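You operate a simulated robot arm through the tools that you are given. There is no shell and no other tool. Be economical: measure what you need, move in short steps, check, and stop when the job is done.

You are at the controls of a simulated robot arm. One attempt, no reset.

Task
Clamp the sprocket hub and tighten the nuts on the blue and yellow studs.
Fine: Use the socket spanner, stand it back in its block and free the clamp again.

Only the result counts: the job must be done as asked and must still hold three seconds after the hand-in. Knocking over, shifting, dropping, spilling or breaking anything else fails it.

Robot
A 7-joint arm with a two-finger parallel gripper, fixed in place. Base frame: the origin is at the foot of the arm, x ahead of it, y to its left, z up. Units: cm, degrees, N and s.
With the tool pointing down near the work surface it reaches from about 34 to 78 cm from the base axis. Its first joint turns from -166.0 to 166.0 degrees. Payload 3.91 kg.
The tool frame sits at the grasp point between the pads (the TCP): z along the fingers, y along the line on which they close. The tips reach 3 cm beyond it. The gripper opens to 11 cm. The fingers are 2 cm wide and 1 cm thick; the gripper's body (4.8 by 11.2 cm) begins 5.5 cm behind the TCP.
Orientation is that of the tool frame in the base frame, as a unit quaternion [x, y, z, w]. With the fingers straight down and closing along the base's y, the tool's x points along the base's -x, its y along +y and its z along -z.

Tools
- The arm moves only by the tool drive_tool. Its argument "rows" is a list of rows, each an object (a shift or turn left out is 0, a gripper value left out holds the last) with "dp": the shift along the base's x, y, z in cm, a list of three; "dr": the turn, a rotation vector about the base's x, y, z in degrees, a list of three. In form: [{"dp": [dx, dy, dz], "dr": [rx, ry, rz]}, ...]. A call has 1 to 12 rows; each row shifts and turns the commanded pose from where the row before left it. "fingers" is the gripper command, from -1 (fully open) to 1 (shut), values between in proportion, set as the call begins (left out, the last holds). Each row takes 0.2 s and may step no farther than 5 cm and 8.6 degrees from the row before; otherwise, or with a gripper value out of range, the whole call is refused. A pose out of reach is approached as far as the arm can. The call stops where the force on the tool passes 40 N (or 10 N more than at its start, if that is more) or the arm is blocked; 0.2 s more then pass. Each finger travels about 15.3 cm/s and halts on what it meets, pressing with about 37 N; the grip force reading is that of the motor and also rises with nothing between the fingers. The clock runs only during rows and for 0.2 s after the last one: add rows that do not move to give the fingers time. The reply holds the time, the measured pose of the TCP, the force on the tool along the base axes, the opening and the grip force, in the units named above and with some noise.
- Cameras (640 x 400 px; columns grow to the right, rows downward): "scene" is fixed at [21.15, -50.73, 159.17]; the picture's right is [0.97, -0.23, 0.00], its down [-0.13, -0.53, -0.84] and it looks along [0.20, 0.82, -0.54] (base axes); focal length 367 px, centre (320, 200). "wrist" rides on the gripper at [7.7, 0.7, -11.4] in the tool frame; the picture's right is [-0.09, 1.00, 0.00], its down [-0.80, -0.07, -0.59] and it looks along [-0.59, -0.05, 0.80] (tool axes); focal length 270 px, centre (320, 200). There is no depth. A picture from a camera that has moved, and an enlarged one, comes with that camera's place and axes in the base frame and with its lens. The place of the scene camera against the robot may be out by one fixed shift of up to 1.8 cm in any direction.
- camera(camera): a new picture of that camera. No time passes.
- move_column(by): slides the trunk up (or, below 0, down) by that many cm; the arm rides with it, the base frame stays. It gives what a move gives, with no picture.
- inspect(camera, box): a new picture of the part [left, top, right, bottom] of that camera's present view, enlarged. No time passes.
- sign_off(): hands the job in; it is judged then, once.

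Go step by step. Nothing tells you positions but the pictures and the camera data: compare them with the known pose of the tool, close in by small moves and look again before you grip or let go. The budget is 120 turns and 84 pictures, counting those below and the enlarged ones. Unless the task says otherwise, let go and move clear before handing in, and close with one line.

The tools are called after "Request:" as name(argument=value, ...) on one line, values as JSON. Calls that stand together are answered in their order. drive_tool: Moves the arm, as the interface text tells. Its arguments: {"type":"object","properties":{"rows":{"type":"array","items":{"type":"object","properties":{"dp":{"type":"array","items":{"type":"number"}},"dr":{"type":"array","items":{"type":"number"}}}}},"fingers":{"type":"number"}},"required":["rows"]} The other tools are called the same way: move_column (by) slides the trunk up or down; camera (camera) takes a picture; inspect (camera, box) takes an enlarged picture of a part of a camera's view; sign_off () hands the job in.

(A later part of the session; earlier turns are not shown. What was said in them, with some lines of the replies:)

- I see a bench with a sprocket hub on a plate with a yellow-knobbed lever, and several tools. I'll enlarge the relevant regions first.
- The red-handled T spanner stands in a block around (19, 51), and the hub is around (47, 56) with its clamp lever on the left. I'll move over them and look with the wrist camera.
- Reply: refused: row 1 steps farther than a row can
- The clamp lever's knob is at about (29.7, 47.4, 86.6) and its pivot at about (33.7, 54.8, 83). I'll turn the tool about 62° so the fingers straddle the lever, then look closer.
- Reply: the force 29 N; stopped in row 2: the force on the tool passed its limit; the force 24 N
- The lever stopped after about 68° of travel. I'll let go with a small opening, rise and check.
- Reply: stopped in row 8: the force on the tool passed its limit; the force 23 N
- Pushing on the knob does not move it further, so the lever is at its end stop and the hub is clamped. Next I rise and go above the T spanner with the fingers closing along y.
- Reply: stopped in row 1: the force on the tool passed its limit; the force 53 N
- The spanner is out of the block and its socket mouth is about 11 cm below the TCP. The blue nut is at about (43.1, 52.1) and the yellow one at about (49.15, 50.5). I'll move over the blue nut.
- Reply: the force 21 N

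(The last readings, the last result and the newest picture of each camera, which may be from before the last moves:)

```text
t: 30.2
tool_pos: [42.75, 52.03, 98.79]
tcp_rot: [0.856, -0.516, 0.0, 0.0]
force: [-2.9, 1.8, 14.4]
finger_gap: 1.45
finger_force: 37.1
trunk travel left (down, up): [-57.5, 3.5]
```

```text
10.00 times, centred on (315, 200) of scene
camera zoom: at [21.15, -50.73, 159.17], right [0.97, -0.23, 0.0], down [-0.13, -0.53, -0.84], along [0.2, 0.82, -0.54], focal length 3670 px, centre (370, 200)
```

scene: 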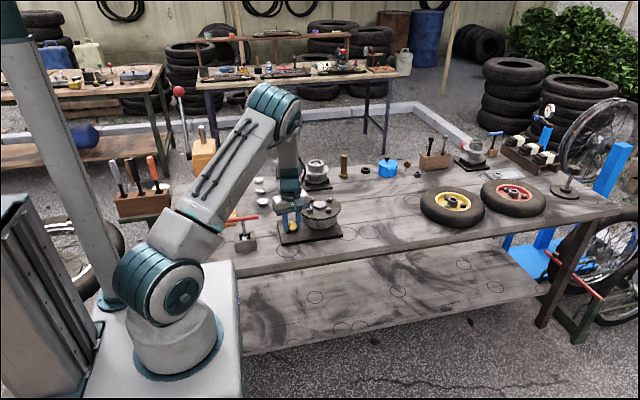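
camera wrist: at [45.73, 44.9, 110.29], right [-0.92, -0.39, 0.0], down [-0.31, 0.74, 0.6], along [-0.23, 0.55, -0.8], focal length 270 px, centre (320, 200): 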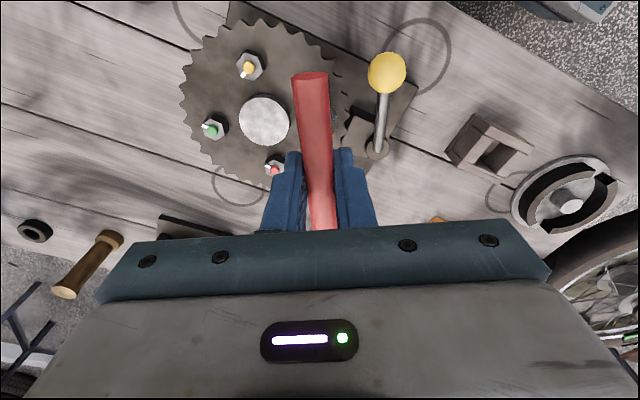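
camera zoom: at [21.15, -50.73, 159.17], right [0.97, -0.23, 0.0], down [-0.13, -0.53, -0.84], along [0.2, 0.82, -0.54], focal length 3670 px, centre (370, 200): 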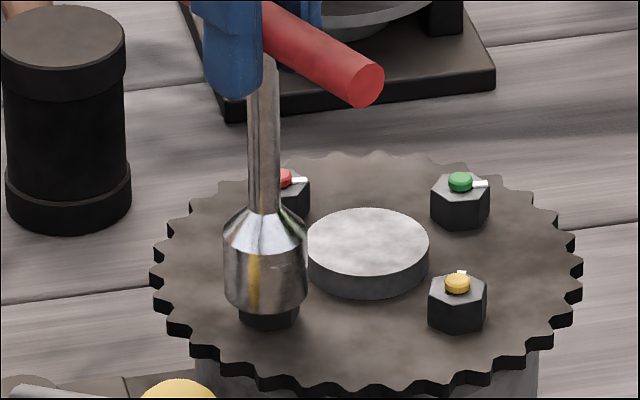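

Request:
drive_tool(rows=[{"dp": [0, 0, 1]}, {"dp": [0, 0, 1.5]}, {"dp": [0, 0, 0]}])

Request:
inspect(camera="scene", box=[290, 180, 340, 220])

Request:
inspect(camera="wrist", box=[170, 20, 350, 220])

```text
t: 31.0
tool_pos: [42.84, 52.21, 101.16]
tcp_rot: [0.857, -0.516, 0.0, 0.0]
force: [-0.1, 0.4, -1.7]
finger_gap: 1.47
finger_force: 37.1
trunk travel left (down, up): [-57.5, 3.5]
```

```text
10.00 times, centred on (315, 200) of scene
camera zoom: at [21.15, -50.73, 159.17], right [0.97, -0.23, 0.0], down [-0.13, -0.53, -0.84], along [0.2, 0.82, -0.54], focal length 3670 px, centre (370, 200)
```

zoom: 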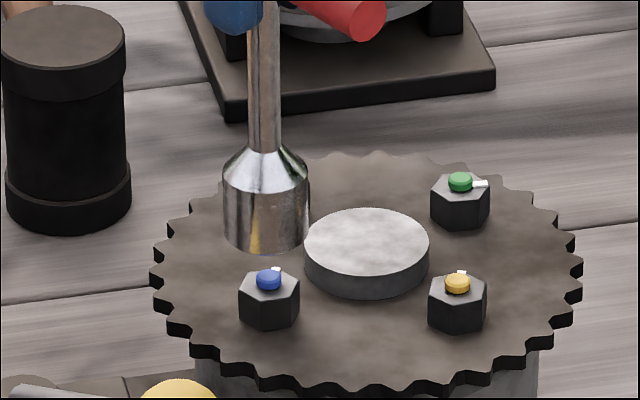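

```text
2.00 times, centred on (260, 120) of wrist
camera zoom: at [45.84, 45.05, 112.66], right [-0.92, -0.39, 0.0], down [-0.31, 0.74, 0.59], along [-0.23, 0.55, -0.8], focal length 541 px, centre (440, 360)
```

zoom: 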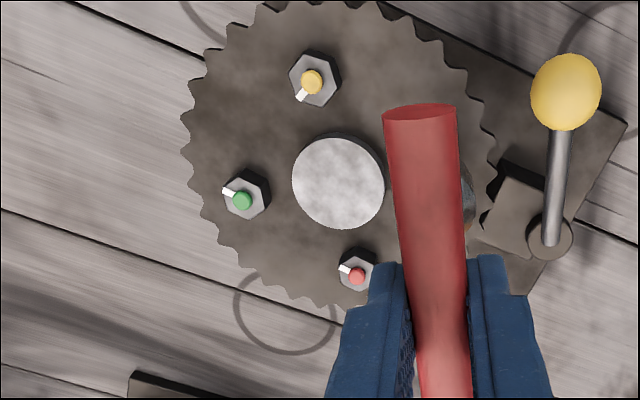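

The blue nut is about 0.3 cm farther in y than where I pressed. I'll correct that and press again.

Request:
drive_tool(rows=[{"dp": [0.12, 0.3, 0]}, {"dp": [0, 0, -1.5]}, {"dp": [0, 0, -0.6]}, {"dp": [0, 0, -0.4]}, {"dp": [0, 0, -0.2]}, {"dp": [0, 0, 0]}])

Request:
drive_tool(rows=[{"dr": [0, 0, -4]}, {"dr": [0, 0, -4]}, {"dr": [0, 0, -4]}, {"dp": [0, 0, 0]}])

Request:
drive_tool(rows=[{"dr": [0, 0, -4]}, {"dr": [0, 0, -4]}, {"dr": [0, 0, -4]}, {"dp": [0, 0, 0]}])

```text
t: 32.4
tool_pos: [42.98, 52.48, 98.51]
tcp_rot: [0.856, -0.517, 0.001, -0.002]
force: [0.8, 3.3, 3.3]
finger_gap: 1.47
finger_force: 37.0
trunk travel left (down, up): [-57.5, 3.5]
```

```text
t: 33.4
tool_pos: [43.0, 52.32, 98.46]
tcp_rot: [0.797, -0.604, 0.001, -0.001]
force: [-1.2, 5.5, 4.0]
finger_gap: 1.49
finger_force: 36.9
trunk travel left (down, up): [-57.5, 3.5]
```

```text
t: 34.4
tool_pos: [43.05, 52.44, 98.47]
tcp_rot: [0.731, -0.683, 0.002, -0.001]
force: [-0.5, 5.7, 2.3]
finger_gap: 1.44
finger_force: 36.9
trunk travel left (down, up): [-57.5, 3.5]
```

Request:
drive_tool(rows=[{"dp": [0, 0, -0.3]}, {"dp": [0, 0, -0.3]}, {"dp": [0, 0, 0]}])

Request:
inspect(camera="scene", box=[290, 180, 340, 220])

```text
t: 35.2
tool_pos: [42.99, 52.46, 97.93]
tcp_rot: [0.73, -0.684, 0.0, 0.0]
force: [-0.5, 4.5, -0.7]
finger_gap: 1.48
finger_force: 37.3
trunk travel left (down, up): [-57.5, 3.5]
```

```text
10.00 times, centred on (315, 200) of scene
camera zoom: at [21.15, -50.73, 159.17], right [0.97, -0.23, 0.0], down [-0.13, -0.53, -0.84], along [0.2, 0.82, -0.54], focal length 3670 px, centre (370, 200)
```

zoom: 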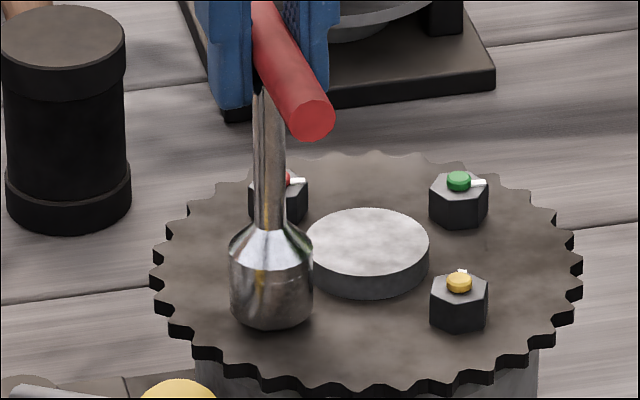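

The socket has dropped over the blue nut. I'll seat it a little deeper and turn clockwise in steps, watching for lag.

Request:
drive_tool(rows=[{"dp": [0, 0, -0.3]}, {"dr": [0, 0, -8]}, {"dr": [0, 0, -8]}, {"dp": [0, 0, 0]}])

Request:
drive_tool(rows=[{"dr": [0, 0, -8]}, {"dr": [0, 0, -8]}, {"dp": [0, 0, 0]}])

Request:
inspect(camera="scene", box=[290, 170, 340, 220])

```text
t: 36.2
tool_pos: [43.07, 52.51, 97.53]
tcp_rot: [-0.628, 0.779, -0.001, 0.0]
force: [0.0, 6.0, -3.0]
finger_gap: 1.47
finger_force: 37.1
trunk travel left (down, up): [-57.5, 3.5]
```

```text
t: 37.0
tool_pos: [43.06, 52.41, 97.5]
tcp_rot: [-0.513, 0.859, -0.001, 0.0]
force: [-1.3, 5.0, -3.6]
finger_gap: 1.47
finger_force: 37.2
trunk travel left (down, up): [-57.5, 3.5]
```

```text
8.00 times, centred on (315, 195) of scene
camera zoom: at [21.15, -50.73, 159.17], right [0.97, -0.23, 0.0], down [-0.13, -0.53, -0.84], along [0.2, 0.82, -0.54], focal length 2936 px, centre (360, 240)
```

zoom: 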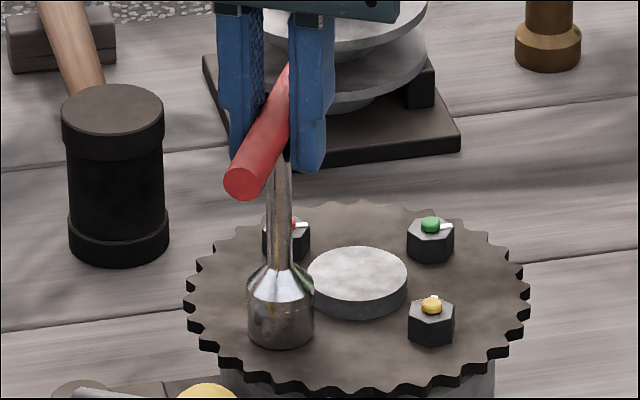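

Request:
drive_tool(rows=[{"dr": [0, 0, -8]}, {"dr": [0, 0, -8]}, {"dr": [0, 0, -8]}, {"dr": [0, 0, -8]}, {"dp": [0, 0, 0]}])

Request:
drive_tool(rows=[{"dr": [0, 0, -8]}, {"dr": [0, 0, -8]}, {"dr": [0, 0, -8]}, {"dr": [0, 0, -8]}, {"dp": [0, 0, 0]}])

Request:
inspect(camera="scene", box=[290, 170, 340, 220])

```text
t: 38.2
tool_pos: [42.96, 52.39, 97.6]
tcp_rot: [-0.257, 0.966, -0.001, -0.001]
force: [-2.0, 4.4, -6.0]
finger_gap: 1.48
finger_force: 37.7
trunk travel left (down, up): [-57.5, 3.5]
```

```text
t: 39.4
tool_pos: [43.06, 52.61, 97.52]
tcp_rot: [0.019, 1.0, -0.001, 0.0]
force: [-2.3, 4.8, -3.2]
finger_gap: 2.05
finger_force: 36.8
trunk travel left (down, up): [-57.5, 3.5]
```

```text
8.00 times, centred on (315, 195) of scene
camera zoom: at [21.15, -50.73, 159.17], right [0.97, -0.23, 0.0], down [-0.13, -0.53, -0.84], along [0.2, 0.82, -0.54], focal length 2936 px, centre (360, 240)
```

zoom: 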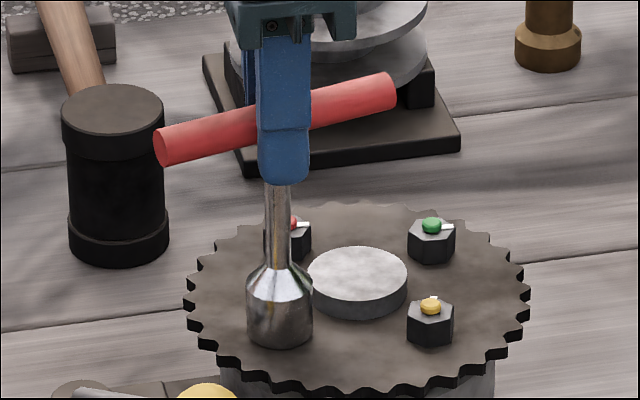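

The grip gap grew, which means the bar stalled against a tight nut at about yaw +15°. I'll turn the fingers back onto the bar, lift off and check the blue mark.

Request:
drive_tool(rows=[{"dr": [0, 0, 6]}, {"dr": [0, 0, 6]}, {"dr": [0, 0, 4]}, {"dp": [0, 0, 0]}])

Request:
drive_tool(rows=[{"dp": [0, 0, 1]}, {"dp": [0, 0, 1.5]}, {"dp": [0, 0, 1.5]}, {"dp": [0, 0, 0]}])

Request:
inspect(camera="scene", box=[290, 170, 340, 220])

```text
t: 40.4
tool_pos: [43.12, 52.52, 97.61]
tcp_rot: [-0.121, 0.993, 0.0, 0.001]
force: [2.5, 8.4, -0.4]
finger_gap: 1.47
finger_force: 36.9
trunk travel left (down, up): [-57.5, 3.5]
```

```text
t: 41.4
tool_pos: [43.01, 52.52, 101.68]
tcp_rot: [-0.12, 0.993, 0.0, 0.0]
force: [0.2, 0.1, -2.4]
finger_gap: 1.45
finger_force: 37.2
trunk travel left (down, up): [-57.5, 3.5]
```

```text
8.00 times, centred on (315, 195) of scene
camera zoom: at [21.15, -50.73, 159.17], right [0.97, -0.23, 0.0], down [-0.13, -0.53, -0.84], along [0.2, 0.82, -0.54], focal length 2936 px, centre (360, 240)
```

zoom: 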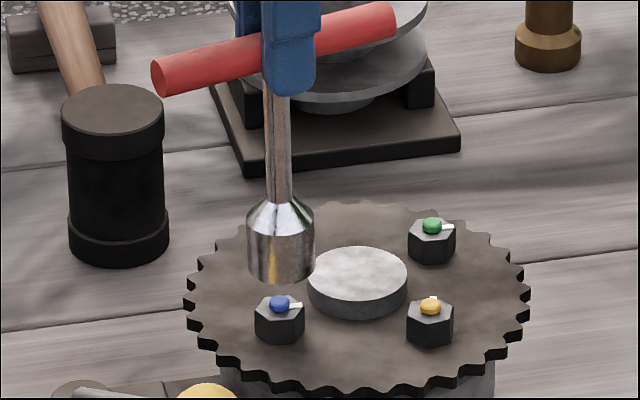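

The blue nut's mark now points along +x like the green and red ones, so it is tight. Next I turn the spanner back by 98° and go over the yellow nut.

Request:
drive_tool(rows=[{"dp": [0, 0, 1], "dr": [0, 0, 8]}, {"dp": [2, -0.55, 0], "dr": [0, 0, 8.2]}, {"dp": [2, -0.55, 0], "dr": [0, 0, 8.2]}, {"dp": [2.1, -0.55, 0], "dr": [0, 0, 8.2]}, {"dr": [0, 0, 8.2]}, {"dr": [0, 0, 8.2]}, {"dr": [0, 0, 8.2]}, {"dr": [0, 0, 8.2]}, {"dr": [0, 0, 8.2]}, {"dr": [0, 0, 8.2]}, {"dr": [0, 0, 8.2]}, {"dr": [0, 0, 8.2]}])

Request:
drive_tool(rows=[{"dp": [0, 0, -1]}, {"dp": [0, 0, -0.7]}, {"dp": [0, 0, 0]}])

Request:
inspect(camera="scene", box=[290, 170, 340, 220])

Request:
camera(camera="wrist")

```text
t: 44.0
tool_pos: [49.09, 50.83, 102.49]
tcp_rot: [0.83, -0.557, 0.0, -0.001]
force: [-0.6, -0.4, -2.1]
finger_gap: 1.46
finger_force: 36.3
trunk travel left (down, up): [-57.5, 3.5]
```

```text
t: 44.8
tool_pos: [49.05, 50.81, 100.86]
tcp_rot: [0.829, -0.559, 0.0, 0.0]
force: [0.9, -0.5, -1.8]
finger_gap: 1.43
finger_force: 37.3
trunk travel left (down, up): [-57.5, 3.5]
```

```text
8.00 times, centred on (315, 195) of scene
camera zoom: at [21.15, -50.73, 159.17], right [0.97, -0.23, 0.0], down [-0.13, -0.53, -0.84], along [0.2, 0.82, -0.54], focal length 2936 px, centre (360, 240)
```

zoom: 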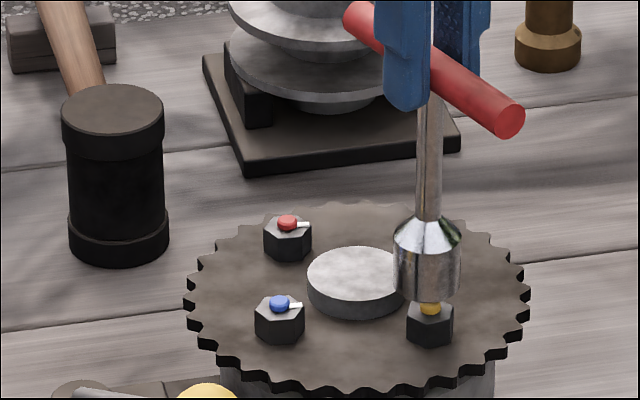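

```text
33 pictures are left
camera wrist: at [51.35, 43.42, 112.34], right [-0.96, -0.29, 0.0], down [-0.24, 0.77, 0.59], along [-0.17, 0.57, -0.8], focal length 270 px, centre (320, 200)
```

wrist: 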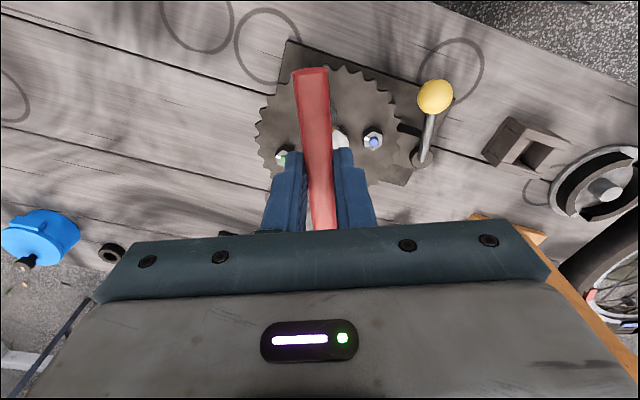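

Request:
drive_tool(rows=[{"dp": [0.15, 0.07, -1]}, {"dp": [0, 0, -0.7]}, {"dp": [0, 0, -0.4]}, {"dp": [0, 0, -0.3]}, {"dp": [0, 0, 0]}])

```text
t: 46.0
tool_pos: [49.36, 50.83, 98.87]
tcp_rot: [0.829, -0.559, 0.0, -0.004]
force: [1.0, 0.2, 28.8]
finger_gap: 1.4
finger_force: 36.9
trunk travel left (down, up): [-57.5, 3.5]
```

Request:
drive_tool(rows=[{"dp": [0, 0, 0.2]}, {"dr": [0, 0, -3]}, {"dr": [0, 0, -3]}, {"dp": [0, 0, 0]}])

Request:
drive_tool(rows=[{"dr": [0, 0, -3]}, {"dr": [0, 0, -3]}, {"dp": [0, 0, 0]}])

Request:
inspect(camera="scene", box=[290, 170, 340, 220])

```text
t: 47.0
tool_pos: [49.12, 50.78, 98.35]
tcp_rot: [0.799, -0.601, -0.001, 0.002]
force: [-0.1, 4.2, -2.5]
finger_gap: 1.46
finger_force: 37.1
trunk travel left (down, up): [-57.5, 3.5]
```

```text
t: 47.8
tool_pos: [49.25, 50.94, 98.63]
tcp_rot: [0.766, -0.643, -0.001, 0.0]
force: [-1.2, -0.7, -1.9]
finger_gap: 1.42
finger_force: 36.8
trunk travel left (down, up): [-57.5, 3.5]
```

```text
8.00 times, centred on (315, 195) of scene
camera zoom: at [21.15, -50.73, 159.17], right [0.97, -0.23, 0.0], down [-0.13, -0.53, -0.84], along [0.2, 0.82, -0.54], focal length 2936 px, centre (360, 240)
```

zoom: 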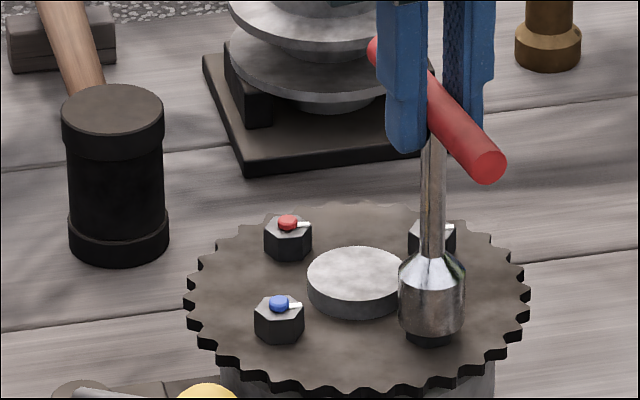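

Request:
drive_tool(rows=[{"dp": [0, 0, -0.4]}, {"dp": [0, 0, -0.4]}, {"dp": [0, 0, -0.2]}, {"dp": [0, 0, 0]}])

Request:
drive_tool(rows=[{"dr": [0, 0, -8]}, {"dr": [0, 0, -8]}, {"dr": [0, 0, -8]}, {"dr": [0, 0, -8]}, {"dp": [0, 0, 0]}])

Request:
drive_tool(rows=[{"dr": [0, 0, -8]}, {"dr": [0, 0, -8]}, {"dr": [0, 0, -8]}, {"dr": [0, 0, -8]}, {"dp": [0, 0, 0]}])

Request:
inspect(camera="scene", box=[290, 170, 340, 220])

```text
t: 48.8
tool_pos: [49.26, 50.97, 97.96]
tcp_rot: [0.766, -0.643, 0.0, -0.003]
force: [1.2, 0.1, 15.1]
finger_gap: 1.44
finger_force: 36.8
trunk travel left (down, up): [-57.5, 3.5]
```

```text
t: 50.0
tool_pos: [49.17, 50.83, 97.82]
tcp_rot: [-0.559, 0.829, 0.0, 0.002]
force: [1.4, 3.3, 24.7]
finger_gap: 1.42
finger_force: 37.2
trunk travel left (down, up): [-57.5, 3.5]
```

```text
t: 51.2
tool_pos: [49.2, 50.86, 97.96]
tcp_rot: [-0.308, 0.951, 0.001, 0.001]
force: [-1.4, 5.4, 27.6]
finger_gap: 1.45
finger_force: 37.1
trunk travel left (down, up): [-57.5, 3.5]
```

```text
8.00 times, centred on (315, 195) of scene
camera zoom: at [21.15, -50.73, 159.17], right [0.97, -0.23, 0.0], down [-0.13, -0.53, -0.84], along [0.2, 0.82, -0.54], focal length 2936 px, centre (360, 240)
```

zoom: 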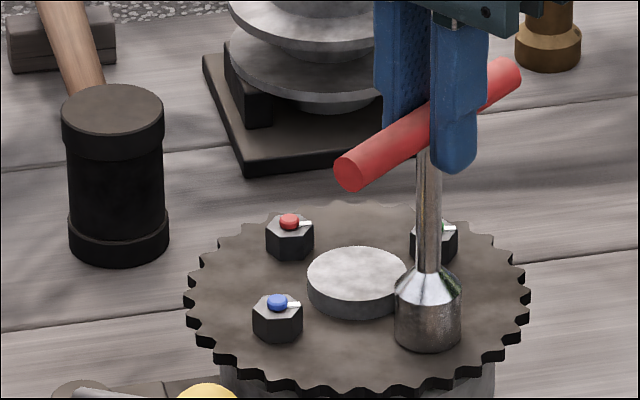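

Request:
drive_tool(rows=[{"dp": [0, 0, 0.25]}, {"dr": [0, 0, -8]}, {"dr": [0, 0, -8]}, {"dp": [0, 0, 0]}])

Request:
drive_tool(rows=[{"dr": [0, 0, -6]}, {"dr": [0, 0, -6]}, {"dp": [0, 0, 0]}])

Request:
drive_tool(rows=[{"dr": [0, 0, -6]}, {"dp": [0, 0, 0]}])

```text
t: 52.2
tool_pos: [49.06, 50.87, 97.85]
tcp_rot: [-0.173, 0.985, 0.0, 0.0]
force: [-5.1, 4.4, 12.3]
finger_gap: 1.44
finger_force: 36.9
trunk travel left (down, up): [-57.5, 3.5]
```

```text
t: 53.0
tool_pos: [49.09, 50.82, 97.94]
tcp_rot: [-0.069, 0.998, -0.001, 0.0]
force: [-7.4, 0.5, 5.6]
finger_gap: 1.49
finger_force: 36.9
trunk travel left (down, up): [-57.5, 3.5]
```

```text
t: 53.6
tool_pos: [49.16, 50.96, 97.94]
tcp_rot: [-0.018, 1.0, -0.002, -0.001]
force: [-8.6, 0.1, 1.5]
finger_gap: 1.69
finger_force: 37.3
trunk travel left (down, up): [-57.5, 3.5]
```

Request:
drive_tool(rows=[{"dr": [0, 0, -6]}, {"dr": [0, 0, -2]}, {"dp": [0, 0, 0]}])

Request:
drive_tool(rows=[{"dr": [0, 0, 6]}, {"dr": [0, 0, 6]}, {"dr": [0, 0, 6]}, {"dp": [0, 0, 0]}])

Request:
drive_tool(rows=[{"dp": [0, 0, 1]}, {"dp": [0, 0, 1.5]}, {"dp": [0, 0, 2]}, {"dp": [0, 0, 0]}])

Request:
inspect(camera="scene", box=[290, 170, 340, 220])

Request:
camera(camera="wrist")

```text
t: 54.4
tool_pos: [49.16, 50.91, 97.96]
tcp_rot: [0.052, 0.999, -0.001, 0.001]
force: [-5.8, -1.5, -1.8]
finger_gap: 1.97
finger_force: 37.4
trunk travel left (down, up): [-57.5, 3.5]
```

```text
t: 55.4
tool_pos: [49.46, 50.89, 98.04]
tcp_rot: [-0.106, 0.994, -0.001, 0.001]
force: [4.0, 1.2, -0.8]
finger_gap: 1.43
finger_force: 36.4
trunk travel left (down, up): [-57.5, 3.5]
```

```text
t: 56.4
tool_pos: [49.32, 50.87, 102.46]
tcp_rot: [-0.105, 0.994, -0.001, 0.001]
force: [-0.3, 0.0, -2.0]
finger_gap: 1.44
finger_force: 36.7
trunk travel left (down, up): [-57.5, 3.5]
```

```text
8.00 times, centred on (315, 195) of scene
camera zoom: at [21.15, -50.73, 159.17], right [0.97, -0.23, 0.0], down [-0.13, -0.53, -0.84], along [0.2, 0.82, -0.54], focal length 2936 px, centre (360, 240)
```

zoom: 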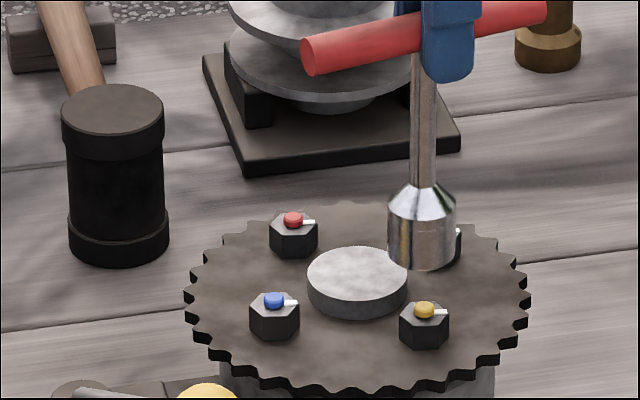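

```text
29 pictures are left
camera wrist: at [41.48, 49.87, 113.87], right [-0.12, 0.99, 0.0], down [0.8, 0.1, 0.59], along [0.59, 0.07, -0.8], focal length 270 px, centre (320, 200)
```

wrist: 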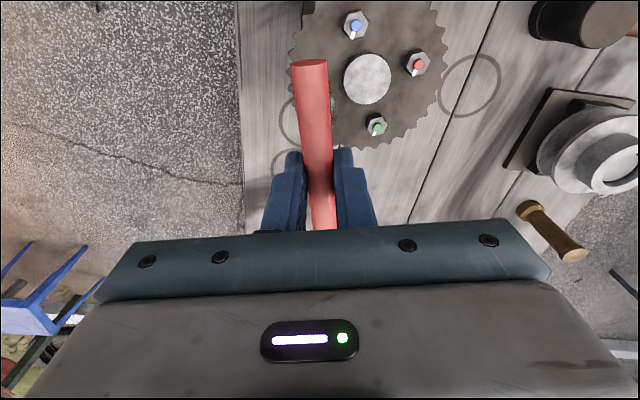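

Both marks now point the same way as the tight ones. Next I carry the spanner back above its block with the bar along x.

Request:
drive_tool(rows=[{"dp": [0, 0, 3.5]}, {"dp": [-3, 0, 0], "dr": [0, 0, -6]}, {"dp": [-4, 0, 0], "dr": [0, 0, -6]}, {"dp": [-4, 0, 0]}, {"dp": [-4, 0, 0]}, {"dp": [-4, 0, 0]}, {"dp": [-4, 0, 0]}, {"dp": [-3.2, 0, 0]}, {"dp": [-2, 0, 0]}, {"dp": [0, 0, 0]}])

Request:
camera(camera="wrist")

Request:
inspect(camera="scene", box=[210, 170, 300, 250])

```text
t: 58.6
tool_pos: [21.04, 50.81, 105.97]
tcp_rot: [0.0, 1.0, 0.0, 0.0]
force: [0.0, 0.2, -2.1]
finger_gap: 1.45
finger_force: 37.1
trunk travel left (down, up): [-57.5, 3.5]
```

```text
28 pictures are left
camera wrist: at [13.3, 51.53, 117.46], right [0.09, 1.0, 0.0], down [0.8, -0.07, 0.6], along [0.59, -0.05, -0.8], focal length 270 px, centre (320, 200)
```

wrist: 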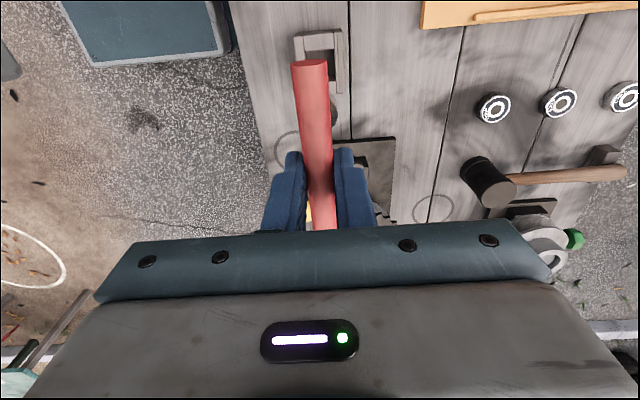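

```text
5.00 times, centred on (255, 210) of scene
camera zoom: at [21.15, -50.73, 159.17], right [0.97, -0.23, 0.0], down [-0.13, -0.53, -0.84], along [0.2, 0.82, -0.54], focal length 1835 px, centre (645, 150)
```

zoom: 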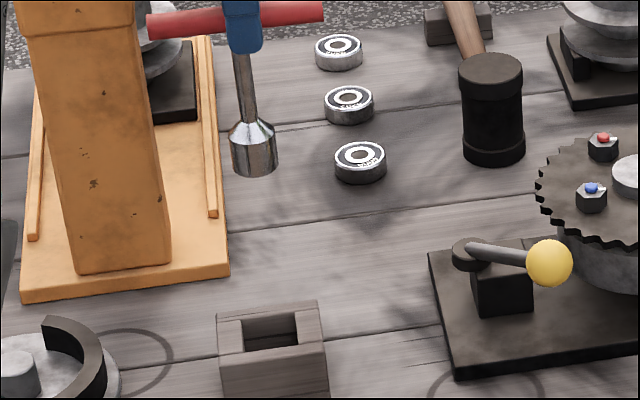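

Request:
drive_tool(rows=[{"dp": [-0.5, 0.04, -2]}, {"dp": [0, 0, -4]}, {"dp": [0, 0, -4]}, {"dp": [0, 0, -1.5]}, {"dp": [0, 0, 0]}])

Request:
inspect(camera="scene", box=[220, 195, 280, 255])

Request:
camera(camera="wrist")

```text
t: 59.8
tool_pos: [20.6, 50.98, 94.35]
tcp_rot: [0.0, 1.0, 0.0, 0.0]
force: [-0.8, 0.4, -1.8]
finger_gap: 1.43
finger_force: 36.9
trunk travel left (down, up): [-57.5, 3.5]
```

```text
6.67 times, centred on (250, 225) of scene
camera zoom: at [21.15, -50.73, 159.17], right [0.97, -0.23, 0.0], down [-0.13, -0.53, -0.84], along [0.2, 0.82, -0.54], focal length 2447 px, centre (787, 33)
```

zoom: 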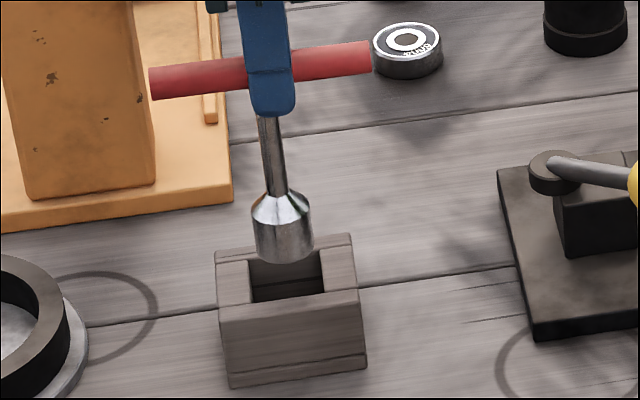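

```text
25 pictures are left
camera wrist: at [12.86, 51.57, 105.86], right [0.09, 1.0, 0.0], down [0.8, -0.07, 0.59], along [0.59, -0.05, -0.8], focal length 270 px, centre (320, 200)
```

wrist: 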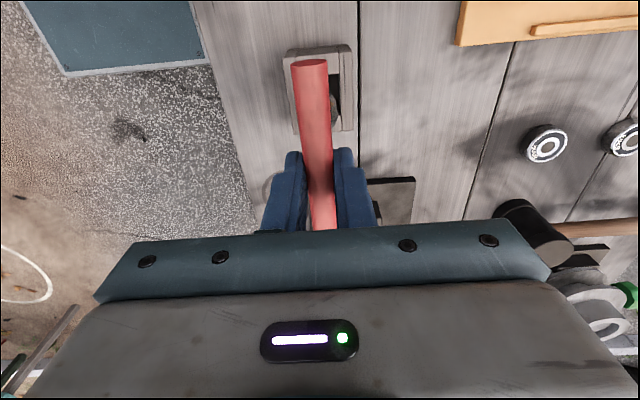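

Request:
drive_tool(rows=[{"dp": [0.1, -0.05, -1]}, {"dp": [0, 0, -1]}, {"dp": [0, 0, -1]}, {"dp": [0, 0, 0]}])

Request:
inspect(camera="scene", box=[220, 195, 280, 255])

```text
t: 60.8
tool_pos: [20.73, 50.92, 91.38]
tcp_rot: [-0.001, 1.0, -0.001, 0.0]
force: [-0.2, -0.1, -2.5]
finger_gap: 1.45
finger_force: 37.3
trunk travel left (down, up): [-57.5, 3.5]
```

```text
6.67 times, centred on (250, 225) of scene
camera zoom: at [21.15, -50.73, 159.17], right [0.97, -0.23, 0.0], down [-0.13, -0.53, -0.84], along [0.2, 0.82, -0.54], focal length 2447 px, centre (787, 33)
```

zoom: 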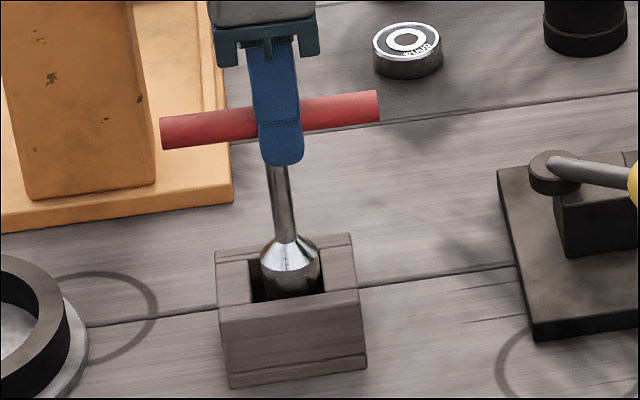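

Request:
drive_tool(rows=[{"dp": [-0.1, 0, -1]}, {"dp": [0, 0, -1]}, {"dp": [0, 0, -0.3]}, {"dp": [0, 0, -0.2]}, {"dp": [0, 0, 0]}])

```text
t: 62.0
tool_pos: [20.56, 50.76, 89.21]
tcp_rot: [-0.001, 1.0, 0.001, 0.001]
force: [-0.1, -1.4, 14.9]
finger_gap: 1.45
finger_force: 36.8
trunk travel left (down, up): [-57.5, 3.5]
```

Request:
inspect(camera="scene", box=[220, 195, 280, 255])

```text
6.67 times, centred on (250, 225) of scene
camera zoom: at [21.15, -50.73, 159.17], right [0.97, -0.23, 0.0], down [-0.13, -0.53, -0.84], along [0.2, 0.82, -0.54], focal length 2447 px, centre (787, 33)
```

zoom: 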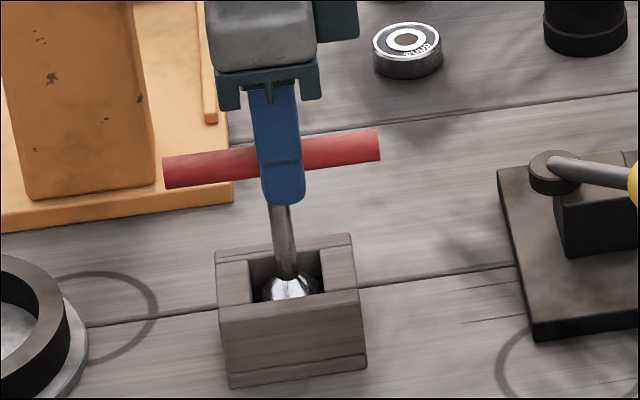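

The spanner is seated at its original height in the block. I'll ease the pressure, open the fingers and rise.

Request:
drive_tool(rows=[{"dp": [0, 0, 0.3]}, {"dp": [0, 0, 0]}])

Request:
drive_tool(rows=[{"dp": [0, 0, 0]}, {"dp": [0, 0, 0]}, {"dp": [0, 0, 2]}, {"dp": [0, 0, 4]}, {"dp": [0, 0, 4]}, {"dp": [0, 0, 0]}], fingers=0.2)

Request:
inspect(camera="scene", box=[220, 195, 280, 255])

```text
t: 62.6
tool_pos: [20.47, 50.86, 89.16]
tcp_rot: [0.0, 1.0, -0.001, 0.0]
force: [-0.7, 2.0, -2.3]
finger_gap: 1.43
finger_force: 36.7
trunk travel left (down, up): [-57.5, 3.5]
```

```text
t: 64.0
tool_pos: [20.54, 50.88, 99.28]
tcp_rot: [-0.001, 1.0, -0.001, 0.0]
force: [0.0, 0.5, -0.8]
finger_gap: 4.39
finger_force: 0.0
trunk travel left (down, up): [-57.5, 3.5]
```

```text
6.67 times, centred on (250, 225) of scene
camera zoom: at [21.15, -50.73, 159.17], right [0.97, -0.23, 0.0], down [-0.13, -0.53, -0.84], along [0.2, 0.82, -0.54], focal length 2447 px, centre (787, 33)
```

zoom: 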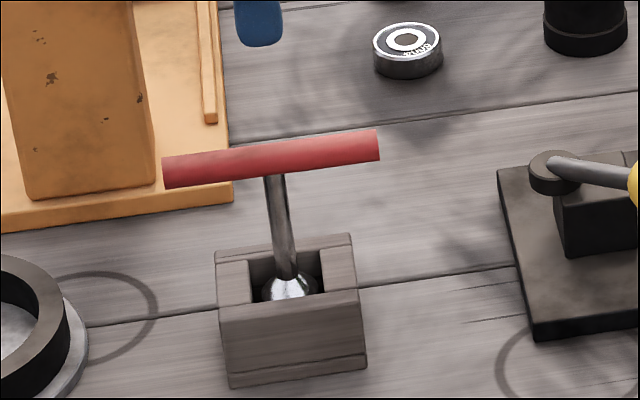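

Request:
drive_tool(rows=[{"dp": [0, 0, 2], "dr": [0, 0, 8.5]}, {"dp": [3, -0.6, 0], "dr": [0, 0, 8.5]}, {"dp": [3, -0.6, 0], "dr": [0, 0, 8.5]}, {"dp": [3, -0.5, 0], "dr": [0, 0, 8.5]}, {"dp": [3, -0.5, 0], "dr": [0, 0, 8.5]}, {"dp": [3, -0.5, 0], "dr": [0, 0, 8.5]}, {"dp": [3.2, -0.5, 0], "dr": [0, 0, 8.5]}, {"dr": [0, 0, 8.5]}, {"dr": [0, 0, 8.5]}, {"dr": [0, 0, 8.5]}, {"dr": [0, 0, 8.5]}, {"dr": [0, 0, 8.5]}])

Request:
drive_tool(rows=[{"dp": [0, 0, -2], "dr": [0, 0, 8]}, {"dp": [0, 0, -2], "dr": [0, 0, 8]}, {"dr": [0, 0, 8]}, {"dr": [0, 0, 7]}, {"dp": [0, 0, 0]}], fingers=0.27)

Request:
camera(camera="wrist")

```text
t: 66.6
tool_pos: [38.77, 47.69, 101.13]
tcp_rot: [0.778, -0.628, 0.001, 0.0]
force: [1.1, 0.2, 0.3]
finger_gap: 4.41
finger_force: 0.1
trunk travel left (down, up): [-57.5, 3.5]
```

```text
t: 67.8
tool_pos: [38.69, 47.7, 97.22]
tcp_rot: [0.918, -0.398, 0.0, 0.0]
force: [0.0, 0.1, 0.2]
finger_gap: 4.04
finger_force: 0.0
trunk travel left (down, up): [-57.5, 3.5]
```

```text
21 pictures are left
camera wrist: at [43.5, 41.56, 108.75], right [-0.79, -0.62, 0.0], down [-0.5, 0.63, 0.59], along [-0.37, 0.47, -0.8], focal length 270 px, centre (320, 200)
```

wrist: 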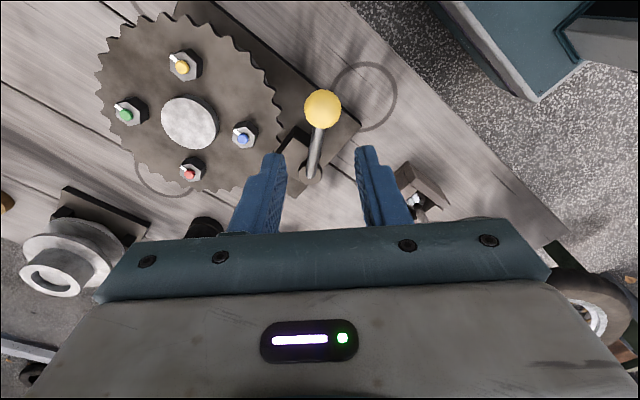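

Request:
drive_tool(rows=[{"dp": [-0.06, -0.6, -3]}, {"dp": [0, 0, -2]}, {"dp": [0, 0, 0]}], fingers=0.31)

Request:
camera(camera="wrist")

```text
t: 68.6
tool_pos: [38.67, 47.13, 92.31]
tcp_rot: [0.918, -0.397, 0.0, -0.001]
force: [-0.6, -0.1, 0.7]
finger_gap: 3.82
finger_force: 0.1
trunk travel left (down, up): [-57.5, 3.5]
```

```text
20 pictures are left
camera wrist: at [43.37, 40.95, 103.72], right [-0.79, -0.62, 0.0], down [-0.5, 0.63, 0.59], along [-0.37, 0.47, -0.8], focal length 270 px, centre (320, 200)
```

wrist: 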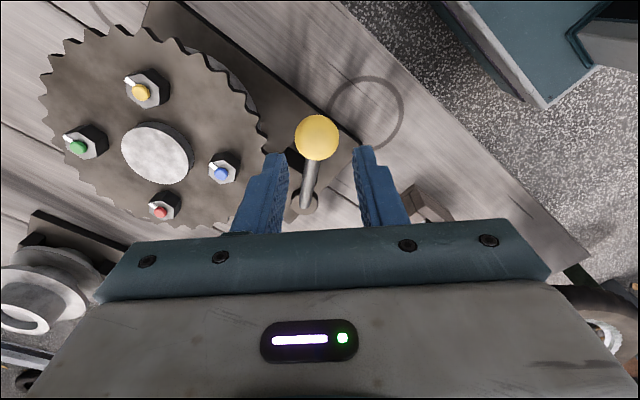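

Request:
drive_tool(rows=[{"dp": [0, 0, -2]}, {"dp": [0, 0, -2]}, {"dp": [0, 0, -1.2]}, {"dp": [0, 0, 0]}])

Request:
drive_tool(rows=[{"dp": [0, 0, 0]}, {"dp": [0, 0, 0]}], fingers=1)

Request:
camera(camera="wrist")

```text
t: 69.6
tool_pos: [38.8, 46.99, 87.0]
tcp_rot: [0.917, -0.399, 0.001, -0.002]
force: [-0.2, -0.2, -0.9]
finger_gap: 3.79
finger_force: 0.1
trunk travel left (down, up): [-57.5, 3.5]
```

```text
t: 70.2
tool_pos: [38.69, 47.08, 86.93]
tcp_rot: [0.917, -0.398, -0.001, 0.0]
force: [-0.2, 0.9, -0.2]
finger_gap: 3.08
finger_force: 44.3
trunk travel left (down, up): [-57.5, 3.5]
```

```text
19 pictures are left
camera wrist: at [43.41, 40.94, 98.49], right [-0.79, -0.62, 0.0], down [-0.5, 0.63, 0.59], along [-0.37, 0.47, -0.8], focal length 270 px, centre (320, 200)
```

wrist: 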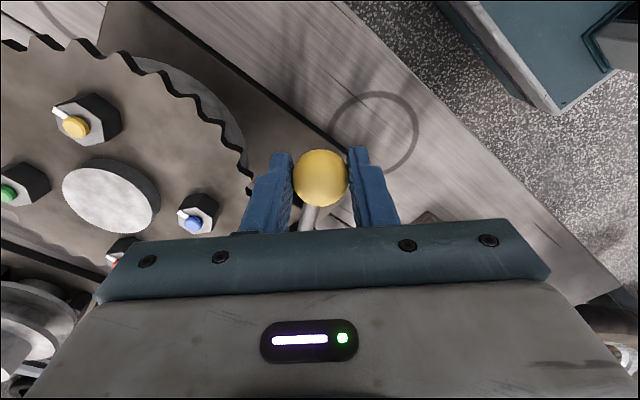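

Request:
drive_tool(rows=[{"dp": [-1.05, -0.55, 0], "dr": [0, 0, -8]}, {"dp": [-1.11, -0.4, 0], "dr": [0, 0, -8]}, {"dp": [-1.17, -0.24, 0], "dr": [0, 0, -8]}, {"dp": [0, 0, 0]}])

Request:
drive_tool(rows=[{"dp": [-1.18, -0.07, 0], "dr": [0, 0, -8]}, {"dp": [-1.18, 0.09, 0], "dr": [0, 0, -8]}, {"dp": [-1.16, 0.26, 0], "dr": [0, 0, -8]}, {"dp": [0, 0, 0]}])

Request:
camera(camera="wrist")

```text
t: 71.2
tool_pos: [35.23, 45.97, 86.89]
tcp_rot: [0.814, -0.58, 0.001, 0.0]
force: [-2.8, 8.2, -3.3]
finger_gap: 3.13
finger_force: 44.4
trunk travel left (down, up): [-57.5, 3.5]
```

```text
t: 72.2
tool_pos: [31.96, 46.29, 86.93]
tcp_rot: [-0.675, 0.738, 0.0, 0.001]
force: [5.0, 13.3, -5.4]
finger_gap: 3.11
finger_force: 45.5
trunk travel left (down, up): [-57.5, 3.5]
```

```text
18 pictures are left
camera wrist: at [30.49, 38.66, 98.49], right [-0.98, 0.18, 0.0], down [0.14, 0.79, 0.6], along [0.11, 0.59, -0.8], focal length 270 px, centre (320, 200)
```

wrist: 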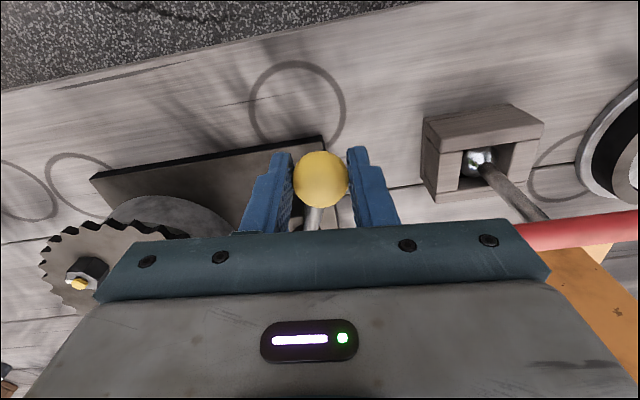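

Request:
drive_tool(rows=[{"dp": [-1.11, 0.41, 0], "dr": [0, 0, -8]}, {"dp": [-0.94, 0.5, 0], "dr": [0, 0, -8]}, {"dp": [0, 0, 0]}])

Request:
drive_tool(rows=[{"dp": [-0.5, 0.3, 0], "dr": [0, 0, -4]}, {"dp": [0, 0, 0]}])

Request:
camera(camera="wrist")

```text
t: 73.0
tool_pos: [29.91, 46.97, 87.02]
tcp_rot: [-0.566, 0.825, -0.002, 0.0]
force: [4.0, 8.9, -1.9]
finger_gap: 3.11
finger_force: 44.9
trunk travel left (down, up): [-57.5, 3.5]
```

```text
t: 73.6
tool_pos: [29.72, 47.04, 86.99]
tcp_rot: [-0.536, 0.844, -0.001, 0.0]
force: [22.5, -8.6, 0.3]
finger_gap: 3.09
finger_force: 44.9
trunk travel left (down, up): [-57.5, 3.5]
```

```text
17 pictures are left
camera wrist: at [25.79, 40.45, 98.52], right [-0.86, 0.5, 0.0], down [0.4, 0.7, 0.59], along [0.3, 0.51, -0.81], focal length 270 px, centre (320, 200)
```

wrist: 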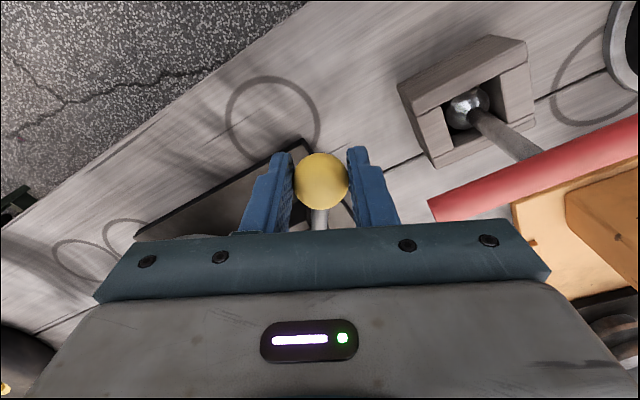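

The lever is back at its original stop, at about (29.8, 47.0), with the stop pushing back. I'll relieve the pressure, release the knob and rise clear.

Request:
drive_tool(rows=[{"dp": [0.25, -0.1, 0]}, {"dp": [0, 0, 0]}])

Request:
drive_tool(rows=[{"dp": [0, 0, 0]}, {"dp": [0, 0, 0]}, {"dp": [0, 0, 3]}, {"dp": [0, 0, 4]}, {"dp": [0, 0, 4]}, {"dp": [0, -3, 3]}, {"dp": [0, -3, 3]}, {"dp": [0, 0, 0]}], fingers=0.2)

Request:
inspect(camera="scene", box=[215, 160, 355, 255])

Request:
camera(camera="wrist")

```text
t: 74.2
tool_pos: [29.7, 47.07, 86.88]
tcp_rot: [-0.538, 0.843, -0.001, 0.0]
force: [19.9, -11.9, 1.1]
finger_gap: 3.11
finger_force: 44.5
trunk travel left (down, up): [-57.5, 3.5]
```

```text
t: 76.0
tool_pos: [29.6, 41.29, 104.1]
tcp_rot: [-0.538, 0.843, -0.001, 0.001]
force: [-1.1, 0.0, -0.3]
finger_gap: 4.4
finger_force: 0.0
trunk travel left (down, up): [-57.5, 3.5]
```

```text
4.21 times, centred on (285, 208) of scene
camera zoom: at [21.15, -50.73, 159.17], right [0.97, -0.23, 0.0], down [-0.13, -0.53, -0.84], along [0.2, 0.82, -0.54], focal length 1545 px, centre (467, 168)
```

zoom: 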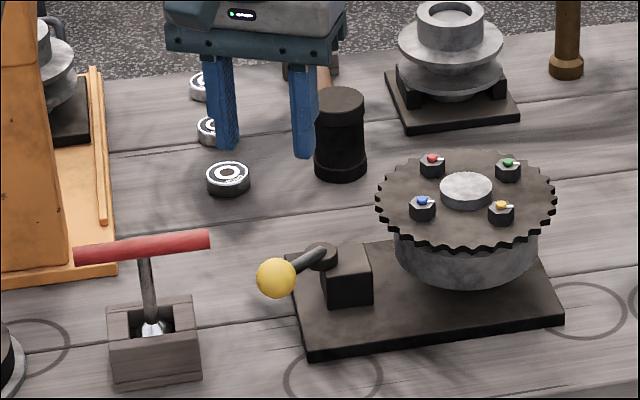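

```text
15 pictures are left
camera wrist: at [25.65, 34.61, 115.65], right [-0.87, 0.5, 0.0], down [0.4, 0.7, 0.59], along [0.3, 0.51, -0.8], focal length 270 px, centre (320, 200)
```

wrist: 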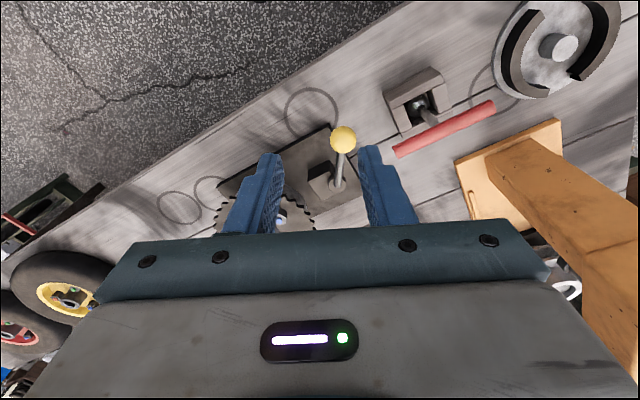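

The spanner stands in its block, all four nut marks line up, the lever is back where it started and the gripper is clear. I'm handing in.

Request:
sign_off()

```text
The job is handed in.
```

I clamped the hub, tightened the blue and yellow nuts with the red socket spanner, stood it back in its block and freed the clamp. The hub turned a few degrees in the clamp under the tightening torque.
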